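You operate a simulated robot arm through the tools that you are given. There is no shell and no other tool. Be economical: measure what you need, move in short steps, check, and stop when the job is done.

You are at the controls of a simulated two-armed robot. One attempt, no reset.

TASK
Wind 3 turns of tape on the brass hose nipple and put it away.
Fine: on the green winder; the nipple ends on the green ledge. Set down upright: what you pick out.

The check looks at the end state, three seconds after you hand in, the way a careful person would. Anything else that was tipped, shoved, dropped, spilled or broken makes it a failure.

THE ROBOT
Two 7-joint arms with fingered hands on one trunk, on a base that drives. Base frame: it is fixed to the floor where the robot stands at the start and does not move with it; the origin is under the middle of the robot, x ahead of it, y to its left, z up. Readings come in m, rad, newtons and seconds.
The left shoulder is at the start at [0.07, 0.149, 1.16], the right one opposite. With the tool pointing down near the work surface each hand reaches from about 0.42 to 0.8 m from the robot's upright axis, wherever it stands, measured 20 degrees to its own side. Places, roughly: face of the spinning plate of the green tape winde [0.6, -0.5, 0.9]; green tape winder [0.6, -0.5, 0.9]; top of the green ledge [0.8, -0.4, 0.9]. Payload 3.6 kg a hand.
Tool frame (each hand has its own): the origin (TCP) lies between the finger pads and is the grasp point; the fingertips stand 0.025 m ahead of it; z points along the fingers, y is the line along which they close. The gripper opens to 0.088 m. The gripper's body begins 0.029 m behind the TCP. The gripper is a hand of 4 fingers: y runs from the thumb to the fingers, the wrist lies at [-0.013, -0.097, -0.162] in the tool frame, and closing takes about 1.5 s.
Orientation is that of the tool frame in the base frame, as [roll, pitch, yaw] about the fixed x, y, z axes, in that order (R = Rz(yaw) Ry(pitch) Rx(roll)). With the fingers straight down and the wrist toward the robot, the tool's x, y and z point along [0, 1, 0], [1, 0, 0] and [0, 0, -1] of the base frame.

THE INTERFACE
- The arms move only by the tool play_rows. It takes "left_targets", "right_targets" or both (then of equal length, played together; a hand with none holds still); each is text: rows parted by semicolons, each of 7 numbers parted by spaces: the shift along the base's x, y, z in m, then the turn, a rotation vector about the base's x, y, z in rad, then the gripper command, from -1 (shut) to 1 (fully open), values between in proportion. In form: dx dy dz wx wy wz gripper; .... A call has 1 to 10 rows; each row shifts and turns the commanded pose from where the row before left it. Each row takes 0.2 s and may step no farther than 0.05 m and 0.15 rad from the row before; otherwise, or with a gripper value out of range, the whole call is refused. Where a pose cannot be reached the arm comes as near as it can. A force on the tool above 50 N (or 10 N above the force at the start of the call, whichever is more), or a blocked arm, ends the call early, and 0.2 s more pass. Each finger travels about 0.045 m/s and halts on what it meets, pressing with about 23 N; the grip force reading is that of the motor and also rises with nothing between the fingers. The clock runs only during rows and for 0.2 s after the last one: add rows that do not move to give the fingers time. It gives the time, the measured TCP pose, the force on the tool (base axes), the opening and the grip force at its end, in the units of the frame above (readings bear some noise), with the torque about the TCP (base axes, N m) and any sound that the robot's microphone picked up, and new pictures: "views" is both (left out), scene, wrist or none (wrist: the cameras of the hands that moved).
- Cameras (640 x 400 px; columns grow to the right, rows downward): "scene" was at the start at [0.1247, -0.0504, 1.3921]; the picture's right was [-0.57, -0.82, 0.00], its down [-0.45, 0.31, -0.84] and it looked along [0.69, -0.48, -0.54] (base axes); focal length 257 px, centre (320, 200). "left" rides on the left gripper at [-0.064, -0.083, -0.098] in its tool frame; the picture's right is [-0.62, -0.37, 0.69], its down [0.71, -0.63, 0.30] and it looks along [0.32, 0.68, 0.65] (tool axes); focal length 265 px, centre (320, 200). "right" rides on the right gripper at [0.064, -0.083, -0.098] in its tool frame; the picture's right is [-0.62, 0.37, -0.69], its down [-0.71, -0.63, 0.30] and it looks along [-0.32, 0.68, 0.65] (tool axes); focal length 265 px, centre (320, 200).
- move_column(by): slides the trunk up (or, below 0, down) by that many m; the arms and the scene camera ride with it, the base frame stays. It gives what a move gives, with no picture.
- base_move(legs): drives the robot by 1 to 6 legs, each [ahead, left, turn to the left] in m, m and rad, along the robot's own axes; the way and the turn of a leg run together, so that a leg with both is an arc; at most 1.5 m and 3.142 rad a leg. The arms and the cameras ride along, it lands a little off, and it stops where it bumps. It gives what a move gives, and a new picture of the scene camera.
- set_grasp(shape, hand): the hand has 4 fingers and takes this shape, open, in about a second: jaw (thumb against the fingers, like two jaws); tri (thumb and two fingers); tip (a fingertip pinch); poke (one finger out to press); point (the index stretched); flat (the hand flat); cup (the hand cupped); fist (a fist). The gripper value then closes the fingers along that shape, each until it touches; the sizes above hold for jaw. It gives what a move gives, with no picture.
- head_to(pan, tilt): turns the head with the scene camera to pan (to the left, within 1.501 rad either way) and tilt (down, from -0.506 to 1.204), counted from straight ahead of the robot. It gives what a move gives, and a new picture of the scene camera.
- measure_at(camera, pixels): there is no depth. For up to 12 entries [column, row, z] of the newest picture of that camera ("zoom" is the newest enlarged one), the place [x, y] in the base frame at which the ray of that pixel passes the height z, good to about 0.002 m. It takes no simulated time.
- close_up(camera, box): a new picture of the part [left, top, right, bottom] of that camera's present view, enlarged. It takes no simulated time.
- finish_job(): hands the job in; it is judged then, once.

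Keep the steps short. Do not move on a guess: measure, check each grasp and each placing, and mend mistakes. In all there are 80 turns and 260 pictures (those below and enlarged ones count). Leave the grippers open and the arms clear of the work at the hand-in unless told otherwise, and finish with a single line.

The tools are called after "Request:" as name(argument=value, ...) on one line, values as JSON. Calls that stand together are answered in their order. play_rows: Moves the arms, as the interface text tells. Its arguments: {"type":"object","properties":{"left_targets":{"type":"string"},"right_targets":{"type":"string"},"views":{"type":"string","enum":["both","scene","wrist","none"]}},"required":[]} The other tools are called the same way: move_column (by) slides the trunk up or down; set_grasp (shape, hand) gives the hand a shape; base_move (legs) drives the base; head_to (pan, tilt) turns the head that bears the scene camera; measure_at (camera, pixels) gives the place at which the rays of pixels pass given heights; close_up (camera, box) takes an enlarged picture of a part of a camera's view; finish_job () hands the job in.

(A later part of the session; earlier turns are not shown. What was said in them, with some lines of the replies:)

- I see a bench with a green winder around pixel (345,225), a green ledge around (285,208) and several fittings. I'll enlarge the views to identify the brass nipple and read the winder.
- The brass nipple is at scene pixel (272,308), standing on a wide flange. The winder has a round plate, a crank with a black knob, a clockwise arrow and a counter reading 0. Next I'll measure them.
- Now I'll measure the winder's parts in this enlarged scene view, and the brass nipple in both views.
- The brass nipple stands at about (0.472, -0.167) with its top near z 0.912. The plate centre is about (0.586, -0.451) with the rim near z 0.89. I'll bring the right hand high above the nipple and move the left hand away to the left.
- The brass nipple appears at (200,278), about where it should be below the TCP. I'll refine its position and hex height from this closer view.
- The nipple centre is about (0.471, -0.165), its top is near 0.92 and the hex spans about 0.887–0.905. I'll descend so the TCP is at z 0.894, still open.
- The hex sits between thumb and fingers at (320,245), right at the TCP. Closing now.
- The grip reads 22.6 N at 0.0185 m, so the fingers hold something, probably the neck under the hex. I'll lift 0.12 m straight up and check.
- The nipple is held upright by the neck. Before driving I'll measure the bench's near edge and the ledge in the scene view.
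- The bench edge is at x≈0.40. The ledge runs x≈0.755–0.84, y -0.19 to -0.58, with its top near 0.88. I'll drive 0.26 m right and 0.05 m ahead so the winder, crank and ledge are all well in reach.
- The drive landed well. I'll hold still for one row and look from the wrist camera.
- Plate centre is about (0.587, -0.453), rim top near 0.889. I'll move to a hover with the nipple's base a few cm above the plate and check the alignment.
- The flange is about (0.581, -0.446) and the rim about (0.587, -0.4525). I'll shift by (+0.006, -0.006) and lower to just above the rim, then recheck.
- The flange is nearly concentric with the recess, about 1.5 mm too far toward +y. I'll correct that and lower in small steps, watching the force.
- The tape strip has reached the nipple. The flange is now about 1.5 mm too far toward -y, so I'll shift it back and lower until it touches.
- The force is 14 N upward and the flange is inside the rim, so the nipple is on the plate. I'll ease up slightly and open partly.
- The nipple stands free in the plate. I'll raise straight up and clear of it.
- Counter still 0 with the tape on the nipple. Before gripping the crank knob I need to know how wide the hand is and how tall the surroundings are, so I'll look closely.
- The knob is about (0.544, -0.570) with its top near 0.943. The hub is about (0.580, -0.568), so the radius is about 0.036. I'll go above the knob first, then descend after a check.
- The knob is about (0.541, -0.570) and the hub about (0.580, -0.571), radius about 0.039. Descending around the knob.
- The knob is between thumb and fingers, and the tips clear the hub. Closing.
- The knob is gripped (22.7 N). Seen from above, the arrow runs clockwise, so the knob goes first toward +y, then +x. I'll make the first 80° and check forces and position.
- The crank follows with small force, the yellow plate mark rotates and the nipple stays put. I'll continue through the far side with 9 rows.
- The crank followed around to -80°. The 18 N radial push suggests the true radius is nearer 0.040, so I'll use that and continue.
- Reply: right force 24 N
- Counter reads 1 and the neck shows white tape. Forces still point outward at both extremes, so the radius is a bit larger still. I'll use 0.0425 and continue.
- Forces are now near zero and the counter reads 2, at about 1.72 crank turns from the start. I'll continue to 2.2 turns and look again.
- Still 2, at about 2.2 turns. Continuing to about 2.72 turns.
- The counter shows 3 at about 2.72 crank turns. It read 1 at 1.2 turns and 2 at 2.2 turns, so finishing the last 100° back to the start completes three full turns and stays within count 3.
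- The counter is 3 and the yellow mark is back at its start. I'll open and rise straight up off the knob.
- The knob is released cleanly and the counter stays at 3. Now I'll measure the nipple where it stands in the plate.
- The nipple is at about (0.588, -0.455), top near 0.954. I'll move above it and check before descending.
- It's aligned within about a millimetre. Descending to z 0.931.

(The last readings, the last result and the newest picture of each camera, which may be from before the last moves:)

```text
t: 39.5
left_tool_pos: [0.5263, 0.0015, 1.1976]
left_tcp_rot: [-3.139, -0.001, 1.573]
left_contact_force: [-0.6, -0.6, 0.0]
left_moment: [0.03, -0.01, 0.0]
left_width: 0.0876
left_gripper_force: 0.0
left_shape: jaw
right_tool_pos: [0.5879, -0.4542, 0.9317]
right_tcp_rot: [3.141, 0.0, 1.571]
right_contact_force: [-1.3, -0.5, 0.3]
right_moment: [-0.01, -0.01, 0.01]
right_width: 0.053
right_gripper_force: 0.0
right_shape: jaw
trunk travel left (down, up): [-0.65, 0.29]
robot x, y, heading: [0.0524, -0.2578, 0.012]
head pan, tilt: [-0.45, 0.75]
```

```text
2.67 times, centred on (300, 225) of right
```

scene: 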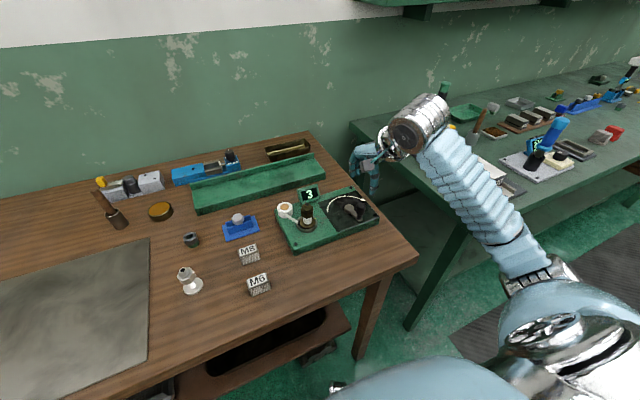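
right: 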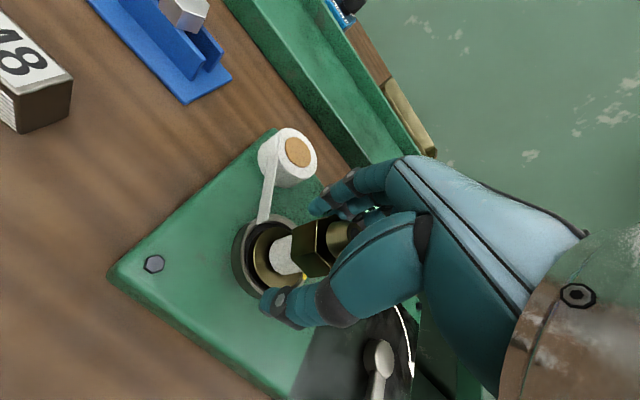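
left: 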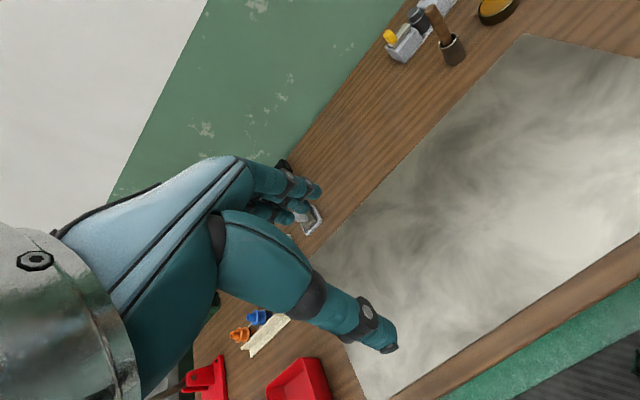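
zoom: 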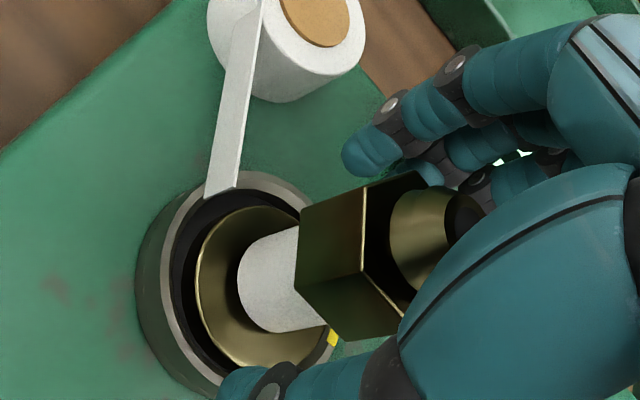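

The nipple is between the fingers as before. Closing, then a small lift.

Request:
play_rows(right_targets="0 0 0 0 0 0 -1;0 0 0 0 0 0 -1;0 0 0 0 0 0 -1;0 0 0 0 0 0 -1;0 0 0 0 0 0 -1;0 0 0 0 0 0 -1;0 0 0.015 0 0 0 -1;0 0 0.03 0 0 0 -1;0 0 0.03 0 0 0 -1;0 0 0 0 0 0 -1")

Request:
close_up(camera="right", box=[220, 150, 380, 300])

Request:
close_up(camera="scene", box=[260, 150, 380, 250])

```text
t: 41.7
left_tool_pos: [0.5279, 0.0004, 1.1973]
left_tcp_rot: [3.141, -0.001, 1.573]
left_contact_force: [0.5, -0.2, 0.3]
left_moment: [0.03, 0.02, -0.01]
left_width: 0.0877
left_gripper_force: 0.2
left_shape: jaw
right_tool_pos: [0.5878, -0.4541, 1.0046]
right_tcp_rot: [-3.141, -0.001, 1.573]
right_contact_force: [0.5, -0.2, -2.8]
right_moment: [-0.03, 0.01, 0.0]
right_width: 0.0203
right_gripper_force: 22.8
right_shape: jaw
trunk travel left (down, up): [-0.65, 0.29]
robot x, y, heading: [0.0504, -0.2595, 0.005]
head pan, tilt: [-0.45, 0.75]
```

scene: 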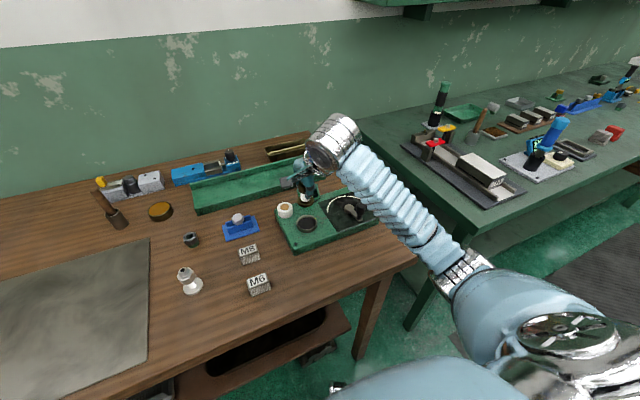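
right: 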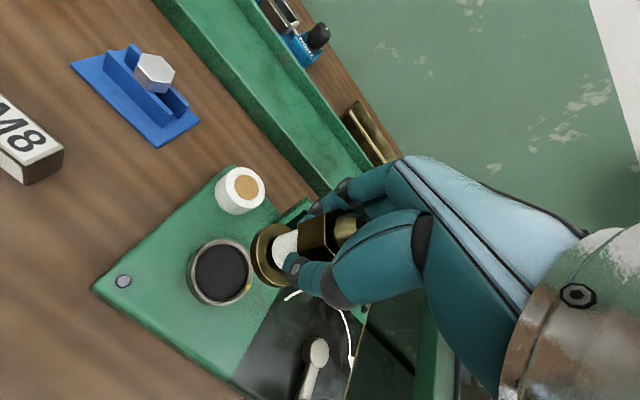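

```text
2.67 times, centred on (300, 225) of right
```

zoom: 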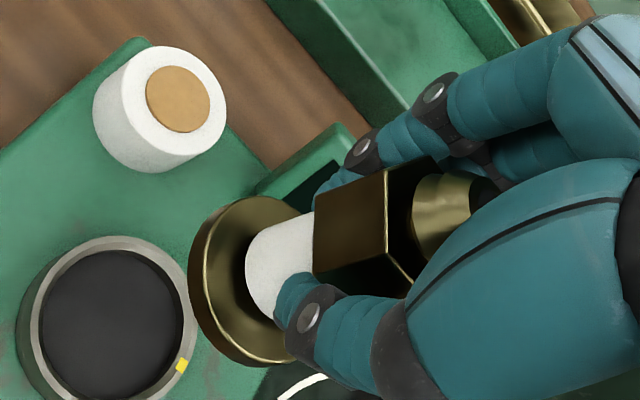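

```text
4.00 times, centred on (320, 200) of scene
```

zoom: 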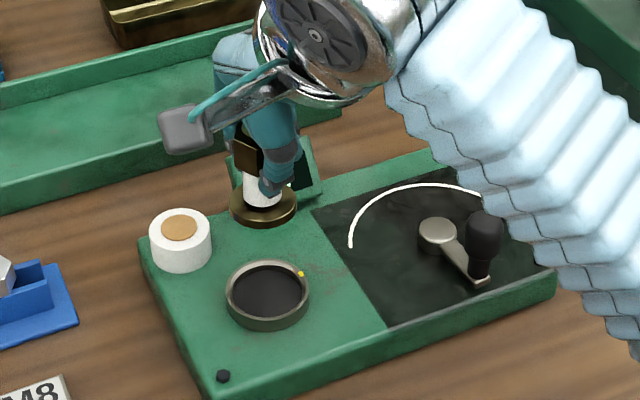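

The nipple is lifted with its tape and the strip is cut. Next I'll rise and measure the ledge top.

Request:
play_rows(right_targets="0 0 0.03 0 0 0 -1;0 0.02 0.03 0 0 0 -1;0 0.02 0 0 0 0 -1;0 0 0 0 0 0 -1")

Request:
close_up(camera="scene", box=[180, 140, 340, 230])

Request:
close_up(camera="right", box=[130, 0, 400, 200])

```text
t: 42.7
left_tool_pos: [0.5265, -0.0, 1.1981]
left_tcp_rot: [3.14, -0.002, 1.572]
left_contact_force: [-0.9, -0.6, -0.2]
left_moment: [0.03, -0.03, -0.03]
left_width: 0.0878
left_gripper_force: 0.0
left_shape: jaw
right_tool_pos: [0.5877, -0.4142, 1.065]
right_tcp_rot: [3.142, -0.001, 1.573]
right_contact_force: [-0.4, -0.6, -2.6]
right_moment: [0.01, -0.04, 0.01]
right_width: 0.0203
right_gripper_force: 23.4
right_shape: jaw
trunk travel left (down, up): [-0.65, 0.29]
robot x, y, heading: [0.0499, -0.2589, 0.005]
head pan, tilt: [-0.45, 0.75]
```

scene: 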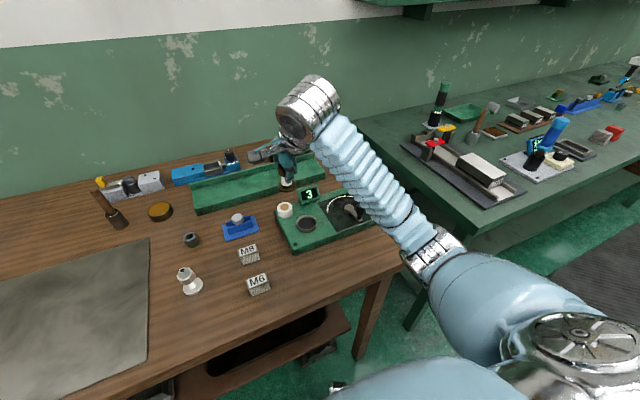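
right: 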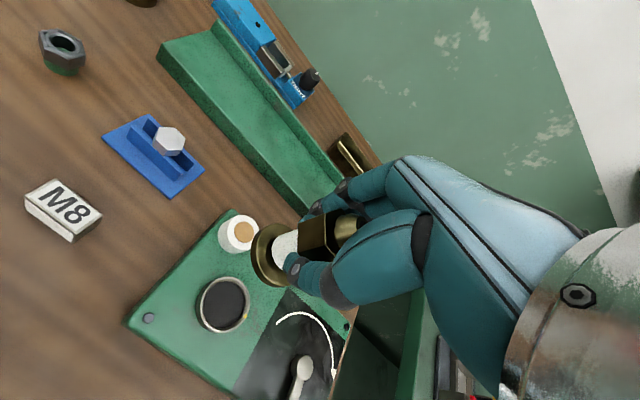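

```text
4.00 times, centred on (260, 185) of scene
```

zoom: 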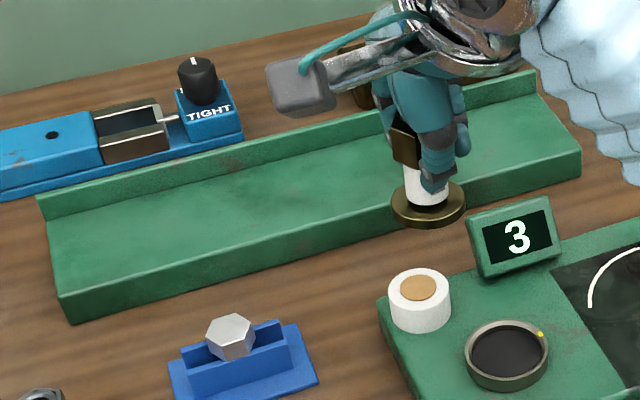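

```text
2.00 times, centred on (265, 100) of right
```

zoom: 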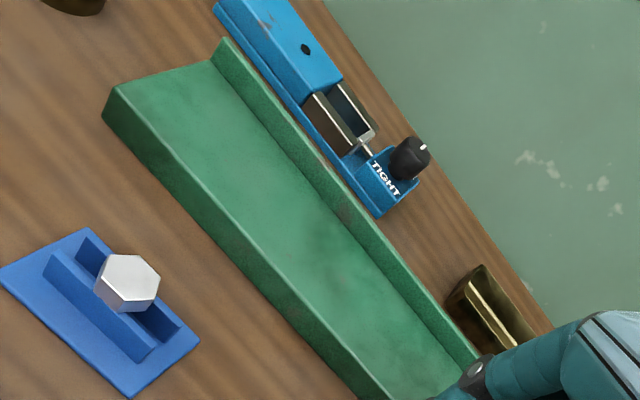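

Request:
measure_at(camera="scene", pixels=[[195.5, 209.5, 0.87], [195.5, 209.5, 0.88], [195.5, 209.5, 0.89], [197.5, 215.5, 0.85], [191.3, 190.5, 0.88], [239, 198.8, 0.88], [239, 177.5, 0.88]])

Request:
measure_at(camera="zoom", pixels=[[105, 112, 0.87], [105, 112, 0.88], [105, 112, 0.89], [290, 292, 0.87], [290, 292, 0.88], [385, 210, 0.88], [215, 62, 0.88], [310, 170, 0.87], [310, 170, 0.88]])

```text
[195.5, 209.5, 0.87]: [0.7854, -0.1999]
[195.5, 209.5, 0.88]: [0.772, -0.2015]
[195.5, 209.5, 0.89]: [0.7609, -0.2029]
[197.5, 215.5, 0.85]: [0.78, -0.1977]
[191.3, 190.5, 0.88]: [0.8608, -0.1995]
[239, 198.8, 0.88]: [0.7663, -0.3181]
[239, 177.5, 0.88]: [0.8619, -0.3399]
```

```text
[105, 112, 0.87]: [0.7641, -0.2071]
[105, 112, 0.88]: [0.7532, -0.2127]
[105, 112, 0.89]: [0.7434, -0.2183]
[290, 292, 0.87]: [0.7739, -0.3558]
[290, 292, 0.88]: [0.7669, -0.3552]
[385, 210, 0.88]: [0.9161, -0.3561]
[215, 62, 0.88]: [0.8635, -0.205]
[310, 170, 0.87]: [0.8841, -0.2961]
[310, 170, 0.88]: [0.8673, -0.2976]
```

The ledge top is at about z 0.876, x from 0.77 to the lip at 0.86. I'll carry the nipple high to (0.81, -0.36).

Request:
play_rows(right_targets="0.037 0.009 0 0 0 0 -1;0.037 0.009 0 0 0 0 -1;0.037 0.009 0 0 0 0 -1;0.037 0.009 0 0 0 0 -1;0.037 0.009 0 0 0 0 -1;0.037 0.009 0 0 0 0 -1;0 0 0 0 0 0 -1;0 0 0 0 0 0 -1")

Request:
close_up(camera="scene", box=[180, 120, 340, 230])

Request:
close_up(camera="right", box=[130, 140, 390, 330])

```text
t: 44.5
left_tool_pos: [0.5279, 0.0005, 1.1986]
left_tcp_rot: [-3.14, -0.001, 1.574]
left_contact_force: [0.3, 0.5, 0.5]
left_moment: [-0.02, 0.0, -0.03]
left_width: 0.088
left_gripper_force: 0.1
left_shape: jaw
right_tool_pos: [0.811, -0.3622, 1.0639]
right_tcp_rot: [-3.14, 0.0, 1.575]
right_contact_force: [0.1, -0.3, -1.7]
right_moment: [-0.01, -0.01, 0.02]
right_width: 0.02
right_gripper_force: 22.7
right_shape: jaw
trunk travel left (down, up): [-0.65, 0.29]
robot x, y, heading: [0.0522, -0.2602, 0.004]
head pan, tilt: [-0.45, 0.75]
```

scene: 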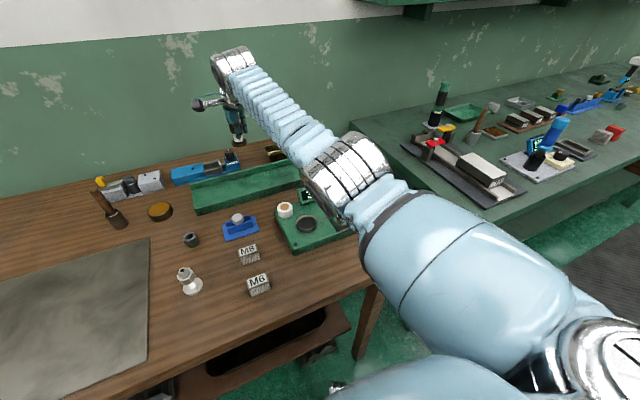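
right: 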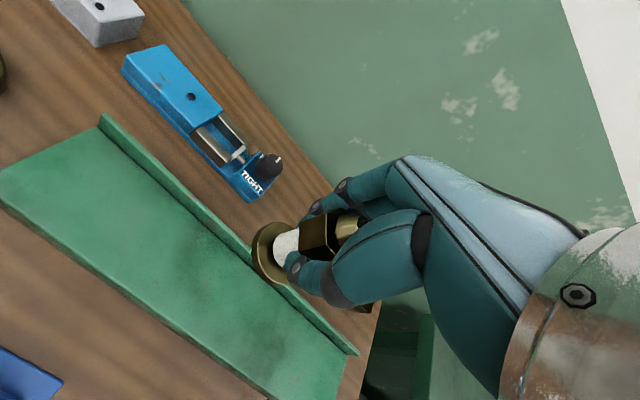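

```text
3.64 times, centred on (260, 175) of scene
```

zoom: 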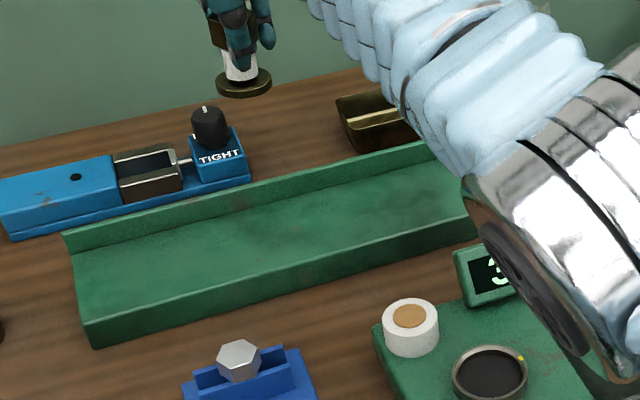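

```text
2.11 times, centred on (260, 235) of right
```

zoom: 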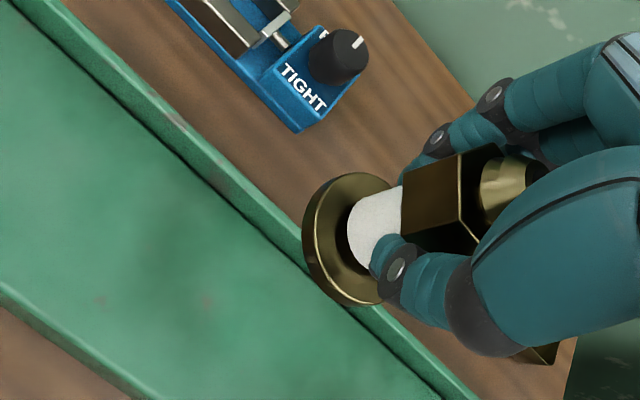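

Request:
measure_at(camera="zoom", pixels=[[80, 345, 0.87], [80, 345, 0.88], [250, 227, 0.87], [250, 227, 0.88], [350, 318, 0.87], [350, 318, 0.88], [300, 250, 0.9], [410, 370, 0.88]])

Request:
measure_at(camera="scene", pixels=[[276, 186.5, 0.87], [276, 189.5, 0.88], [276, 170.5, 0.88], [255, 176, 0.88], [255, 195, 0.88], [238, 147, 1.02]])

```text
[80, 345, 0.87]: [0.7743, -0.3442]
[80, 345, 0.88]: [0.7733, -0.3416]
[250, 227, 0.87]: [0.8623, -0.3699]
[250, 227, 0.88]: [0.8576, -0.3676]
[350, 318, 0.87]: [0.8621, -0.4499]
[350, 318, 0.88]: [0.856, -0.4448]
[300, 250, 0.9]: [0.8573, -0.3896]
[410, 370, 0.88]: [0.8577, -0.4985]
```

```text
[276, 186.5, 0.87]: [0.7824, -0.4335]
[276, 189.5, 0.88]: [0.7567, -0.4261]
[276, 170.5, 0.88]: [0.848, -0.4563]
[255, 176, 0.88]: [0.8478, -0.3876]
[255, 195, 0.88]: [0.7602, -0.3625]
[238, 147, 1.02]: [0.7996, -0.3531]
```

The ledge surface spans x 0.77–0.857 at this y, so x = 0.81 is central. Descending to just above it.

Request:
play_rows(right_targets="0 0 -0.03 0 0 0 -1;0 0 -0.03 0 0 0 -1;0 0 -0.03 0 0 0 -1;0 0 -0.024 0 0 0 -1;0 0 0 0 0 0 -1", views="wrist")

Request:
close_up(camera="scene", box=[210, 140, 310, 220])

Request:
close_up(camera="right", box=[180, 150, 380, 300])

```text
t: 45.7
left_tool_pos: [0.5274, 0.0006, 1.1979]
left_tcp_rot: [-3.141, 0.0, 1.573]
left_contact_force: [-0.4, 1.3, -0.5]
left_moment: [-0.01, 0.01, -0.01]
left_width: 0.0878
left_gripper_force: 0.1
left_shape: jaw
right_tool_pos: [0.8109, -0.3598, 0.9505]
right_tcp_rot: [-3.142, 0.001, 1.572]
right_contact_force: [-0.3, -0.4, -1.8]
right_moment: [0.0, -0.01, 0.02]
right_width: 0.0202
right_gripper_force: 22.3
right_shape: jaw
trunk travel left (down, up): [-0.65, 0.29]
robot x, y, heading: [0.054, -0.2541, 0.008]
head pan, tilt: [-0.45, 0.75]
```

right: 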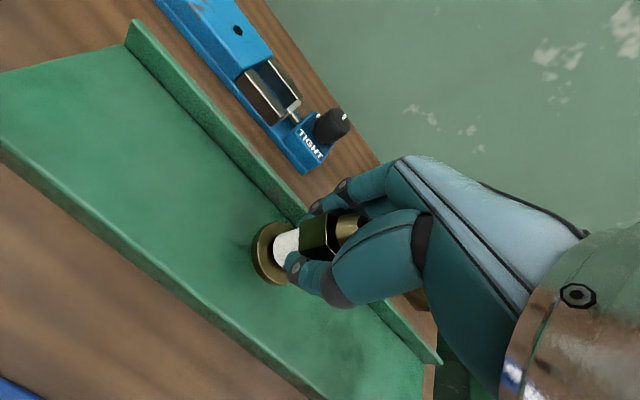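

```text
5.00 times, centred on (260, 180) of scene
```

zoom: 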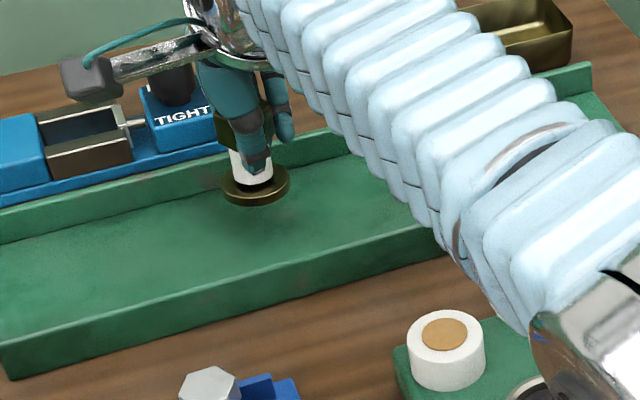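

```text
2.67 times, centred on (280, 225) of right
```

zoom: 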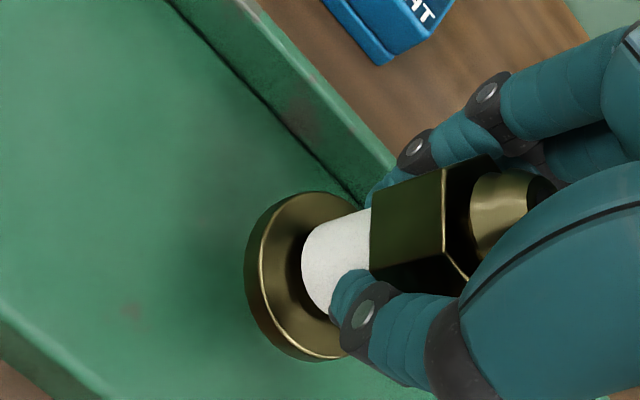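

Clear all round; the flange is above the ledge between front edge and lip. Lowering gently until contact.

Request:
play_rows(right_targets="-0.003 0 -0.01 0 0 0 -1;0 0 -0.006 0 0 0 -1;0 0 -0.004 0 0 0 -1;0 0 -0.003 0 0 0 -1;0 0 0 0 0 0 -1", views="wrist")

Request:
close_up(camera="scene", box=[210, 140, 310, 220])

```text
t: 46.9
left_tool_pos: [0.527, 0.0001, 1.1971]
left_tcp_rot: [3.14, 0.0, 1.573]
left_contact_force: [0.7, 0.0, 0.4]
left_moment: [-0.02, 0.01, -0.03]
left_width: 0.0878
left_gripper_force: 0.1
left_shape: jaw
right_tool_pos: [0.8074, -0.3604, 0.9291]
right_tcp_rot: [3.141, 0.0, 1.572]
right_contact_force: [-0.1, 0.1, -2.3]
right_moment: [0.01, 0.03, -0.03]
right_width: 0.0202
right_gripper_force: 23.2
right_shape: jaw
trunk travel left (down, up): [-0.65, 0.29]
robot x, y, heading: [0.0522, -0.2592, 0.005]
head pan, tilt: [-0.45, 0.75]
```

right: 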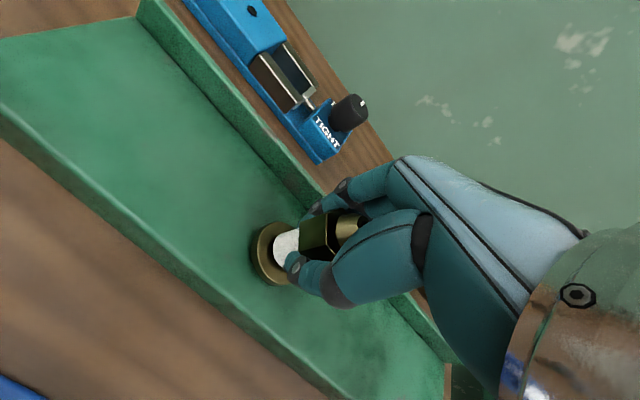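

```text
5.00 times, centred on (260, 180) of scene
```

zoom: 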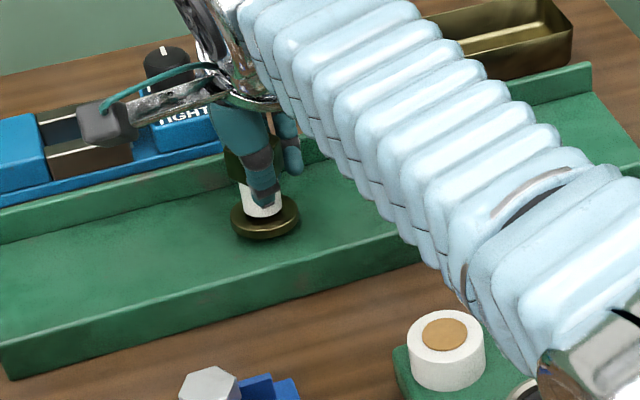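

No contact yet (force still just the weight). Lowering further in millimetre steps.

Request:
play_rows(right_targets="0 0 -0.002 0 0 0 -1;0 0 -0.002 0 0 0 -1;0 0 0 0 0 0 -1", views="none")

```text
t: 47.7
left_tool_pos: [0.5272, 0.0002, 1.1988]
left_tcp_rot: [-3.14, 0.0, 1.573]
left_contact_force: [0.2, 1.1, 0.2]
left_moment: [-0.01, 0.0, 0.02]
left_width: 0.0881
left_gripper_force: 0.1
left_shape: jaw
right_tool_pos: [0.8083, -0.3602, 0.9242]
right_tcp_rot: [3.141, 0.001, 1.573]
right_contact_force: [-0.1, 0.1, -2.3]
right_moment: [-0.02, -0.02, -0.02]
right_width: 0.0204
right_gripper_force: 22.9
right_shape: jaw
trunk travel left (down, up): [-0.65, 0.29]
robot x, y, heading: [0.0554, -0.2616, 0.004]
head pan, tilt: [-0.45, 0.75]
```

Request:
play_rows(right_targets="0 0 -0.002 0 0 0 -1;0 0 -0.002 0 0 0 -1;0 0 0 0 0 0 -1", views="wrist")

Request:
close_up(camera="right", box=[200, 180, 340, 310])

```text
t: 48.5
left_tool_pos: [0.5259, 0.0016, 1.1978]
left_tcp_rot: [3.142, 0.0, 1.573]
left_contact_force: [-0.3, -1.0, -0.3]
left_moment: [-0.01, -0.01, -0.01]
left_width: 0.0878
left_gripper_force: 0.0
left_shape: jaw
right_tool_pos: [0.8085, -0.3598, 0.9221]
right_tcp_rot: [3.138, -0.001, 1.574]
right_contact_force: [-0.5, 1.0, 6.1]
right_moment: [-0.05, -0.11, -0.02]
right_width: 0.0203
right_gripper_force: 23.1
right_shape: jaw
trunk travel left (down, up): [-0.65, 0.29]
robot x, y, heading: [0.0525, -0.2599, 0.006]
head pan, tilt: [-0.45, 0.75]
```

right: 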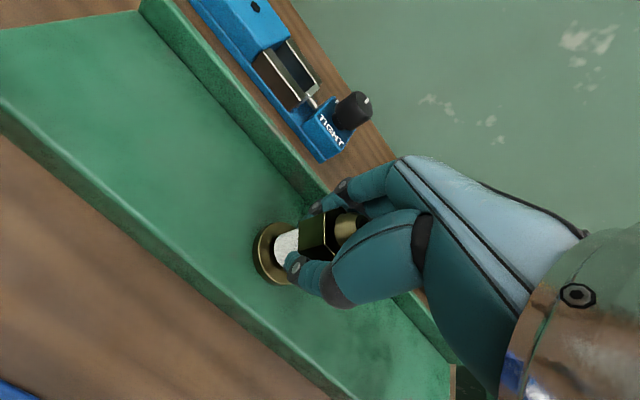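

```text
3.08 times, centred on (270, 245) of right
```

zoom: 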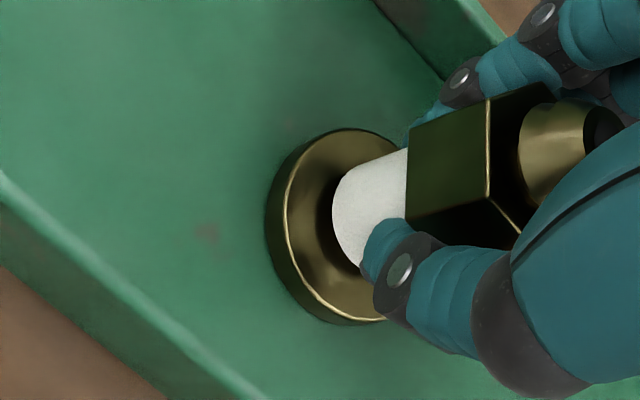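

Contact: the force turned to +6 N up. Easing up half a millimetre and opening partly.

Request:
play_rows(right_targets="0 0 0.0005 0 0 0 -0.6;0 0 0 0 0 0 -0.2;0 0 0 0 0 0 0.05;0 0 0 0 0 0 0.05;0 0 0 0 0 0 0.05;0 0 0 0 0 0 0.05", views="wrist")

Request:
close_up(camera="right", box=[200, 180, 340, 310])

```text
t: 49.9
left_tool_pos: [0.5274, -0.0002, 1.1973]
left_tcp_rot: [-3.141, 0.001, 1.573]
left_contact_force: [-0.9, -0.3, -0.7]
left_moment: [-0.03, -0.01, -0.01]
left_width: 0.0879
left_gripper_force: 0.1
left_shape: jaw
right_tool_pos: [0.8086, -0.3619, 0.9202]
right_tcp_rot: [3.141, 0.001, 1.573]
right_contact_force: [0.0, -0.2, -1.3]
right_moment: [-0.04, 0.0, -0.02]
right_width: 0.0457
right_gripper_force: 0.0
right_shape: jaw
trunk travel left (down, up): [-0.65, 0.29]
robot x, y, heading: [0.0538, -0.2556, 0.003]
head pan, tilt: [-0.45, 0.75]
```

right: 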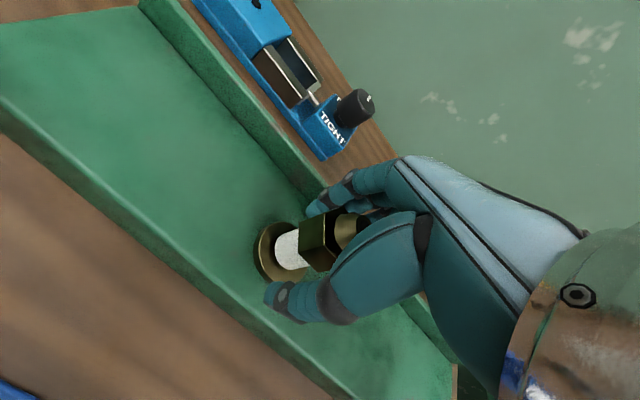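

```text
3.08 times, centred on (270, 245) of right
```

zoom: 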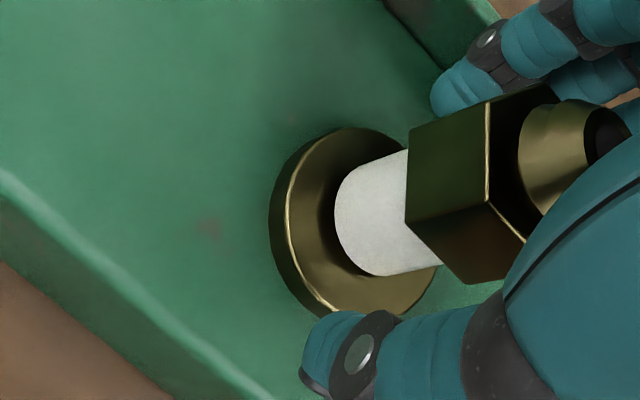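

The nipple stands free and upright on the ledge. I'll rise straight up, then draw the arm back.

Request:
play_rows(right_targets="0 0 0.01 0 0 0 0.1;0 0 0.03 0 0 0 0.1;0 0 0.04 0 0 0 0.1;0 0 0.04 0 0 0 0.2;0 0 0.04 0 0 0 1;-0.04 0 0.02 0 0 0 1;-0.045 -0.01 0.01 0 0 0 1;-0.045 -0.01 0 0 0 0 1;-0.045 -0.01 0 0 0 0 1;-0.045 -0.01 0 0 0 0 1")

Request:
close_up(camera="scene", box=[180, 140, 400, 270])

```text
t: 52.1
left_tool_pos: [0.5243, -0.0037, 1.2004]
left_tcp_rot: [-3.141, -0.005, 1.571]
left_contact_force: [-0.2, -0.4, 0.0]
left_moment: [0.03, -0.03, -0.01]
left_width: 0.0876
left_gripper_force: 0.1
left_shape: jaw
right_tool_pos: [0.5864, -0.406, 1.11]
right_tcp_rot: [-3.139, -0.006, 1.573]
right_contact_force: [0.6, -0.4, 0.3]
right_moment: [-0.01, -0.03, 0.01]
right_width: 0.0876
right_gripper_force: 0.0
right_shape: jaw
trunk travel left (down, up): [-0.65, 0.29]
robot x, y, heading: [0.0517, -0.2601, 0.001]
head pan, tilt: [-0.45, 0.75]
```

scene: 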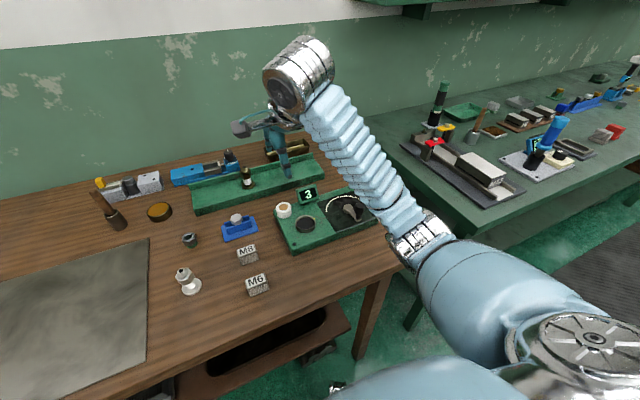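
right: 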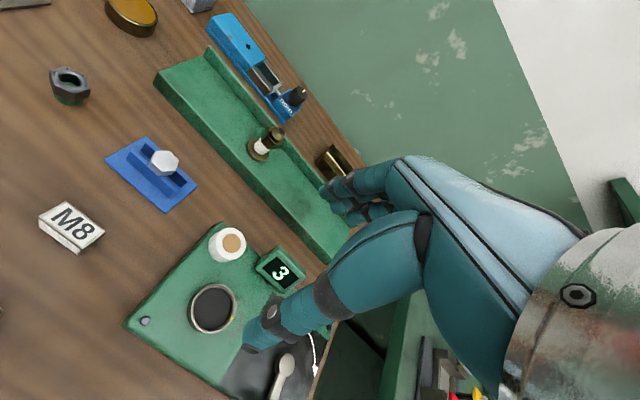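

```text
2.91 times, centred on (290, 205) of scene
```

zoom: 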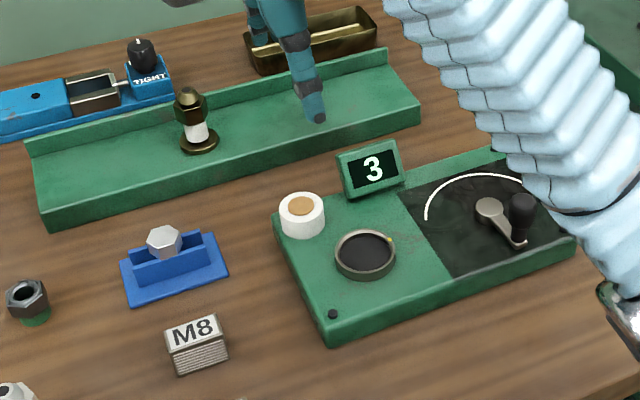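

The nipple stands upright on the ledge with its tape, and the counter reads 3. I'll draw the right arm back higher and clear, then hand in.

Request:
play_rows(right_targets="-0.03 -0.02 0.015 0 0 0 1;-0.03 -0.02 0.015 0 0 0 1;-0.03 -0.02 0.015 0 0 0 1;-0.03 -0.02 0.015 0 0 0 1;-0.03 -0.02 0.01 0 0 0 1;-0.02 -0.02 0.01 0 0 0 1;0 0 0 0 0 0 1", views="scene")

Request:
close_up(camera="scene", box=[150, 140, 400, 300])

```text
t: 53.7
left_tool_pos: [0.5277, 0.0006, 1.1965]
left_tcp_rot: [-3.138, -0.001, 1.572]
left_contact_force: [0.4, -0.3, -0.1]
left_moment: [-0.01, -0.01, -0.02]
left_width: 0.0874
left_gripper_force: 0.0
left_shape: jaw
right_tool_pos: [0.4178, -0.5205, 1.1909]
right_tcp_rot: [-3.14, -0.001, 1.571]
right_contact_force: [0.8, 0.4, -0.5]
right_moment: [-0.02, -0.01, 0.04]
right_width: 0.0878
right_gripper_force: 0.1
right_shape: jaw
trunk travel left (down, up): [-0.65, 0.29]
robot x, y, heading: [0.0551, -0.2595, 0.005]
head pan, tilt: [-0.45, 0.75]
```

scene: 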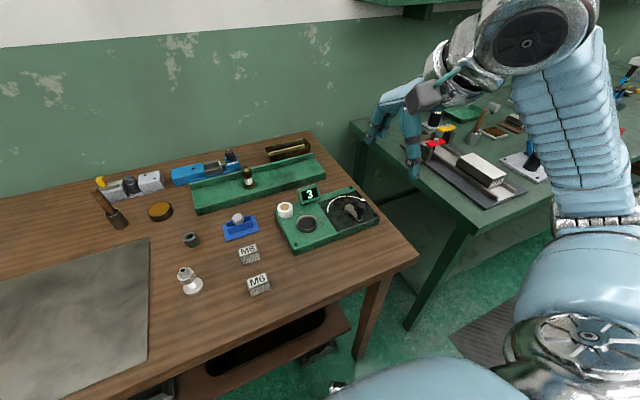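

```text
2.50 times, centred on (275, 220) of scene
```

zoom: 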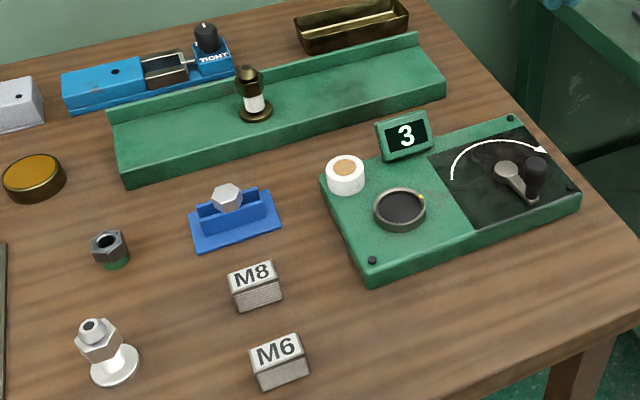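

Everything else is undisturbed, the grippers are open and the arms are clear. Handing in.

Request:
finish_job()

```text
The job is handed in.
```

The brass hose nipple has 3 turns of tape, wound on the green winder (counter reads 3), and stands upright on the green ledge with nothing else disturbed.
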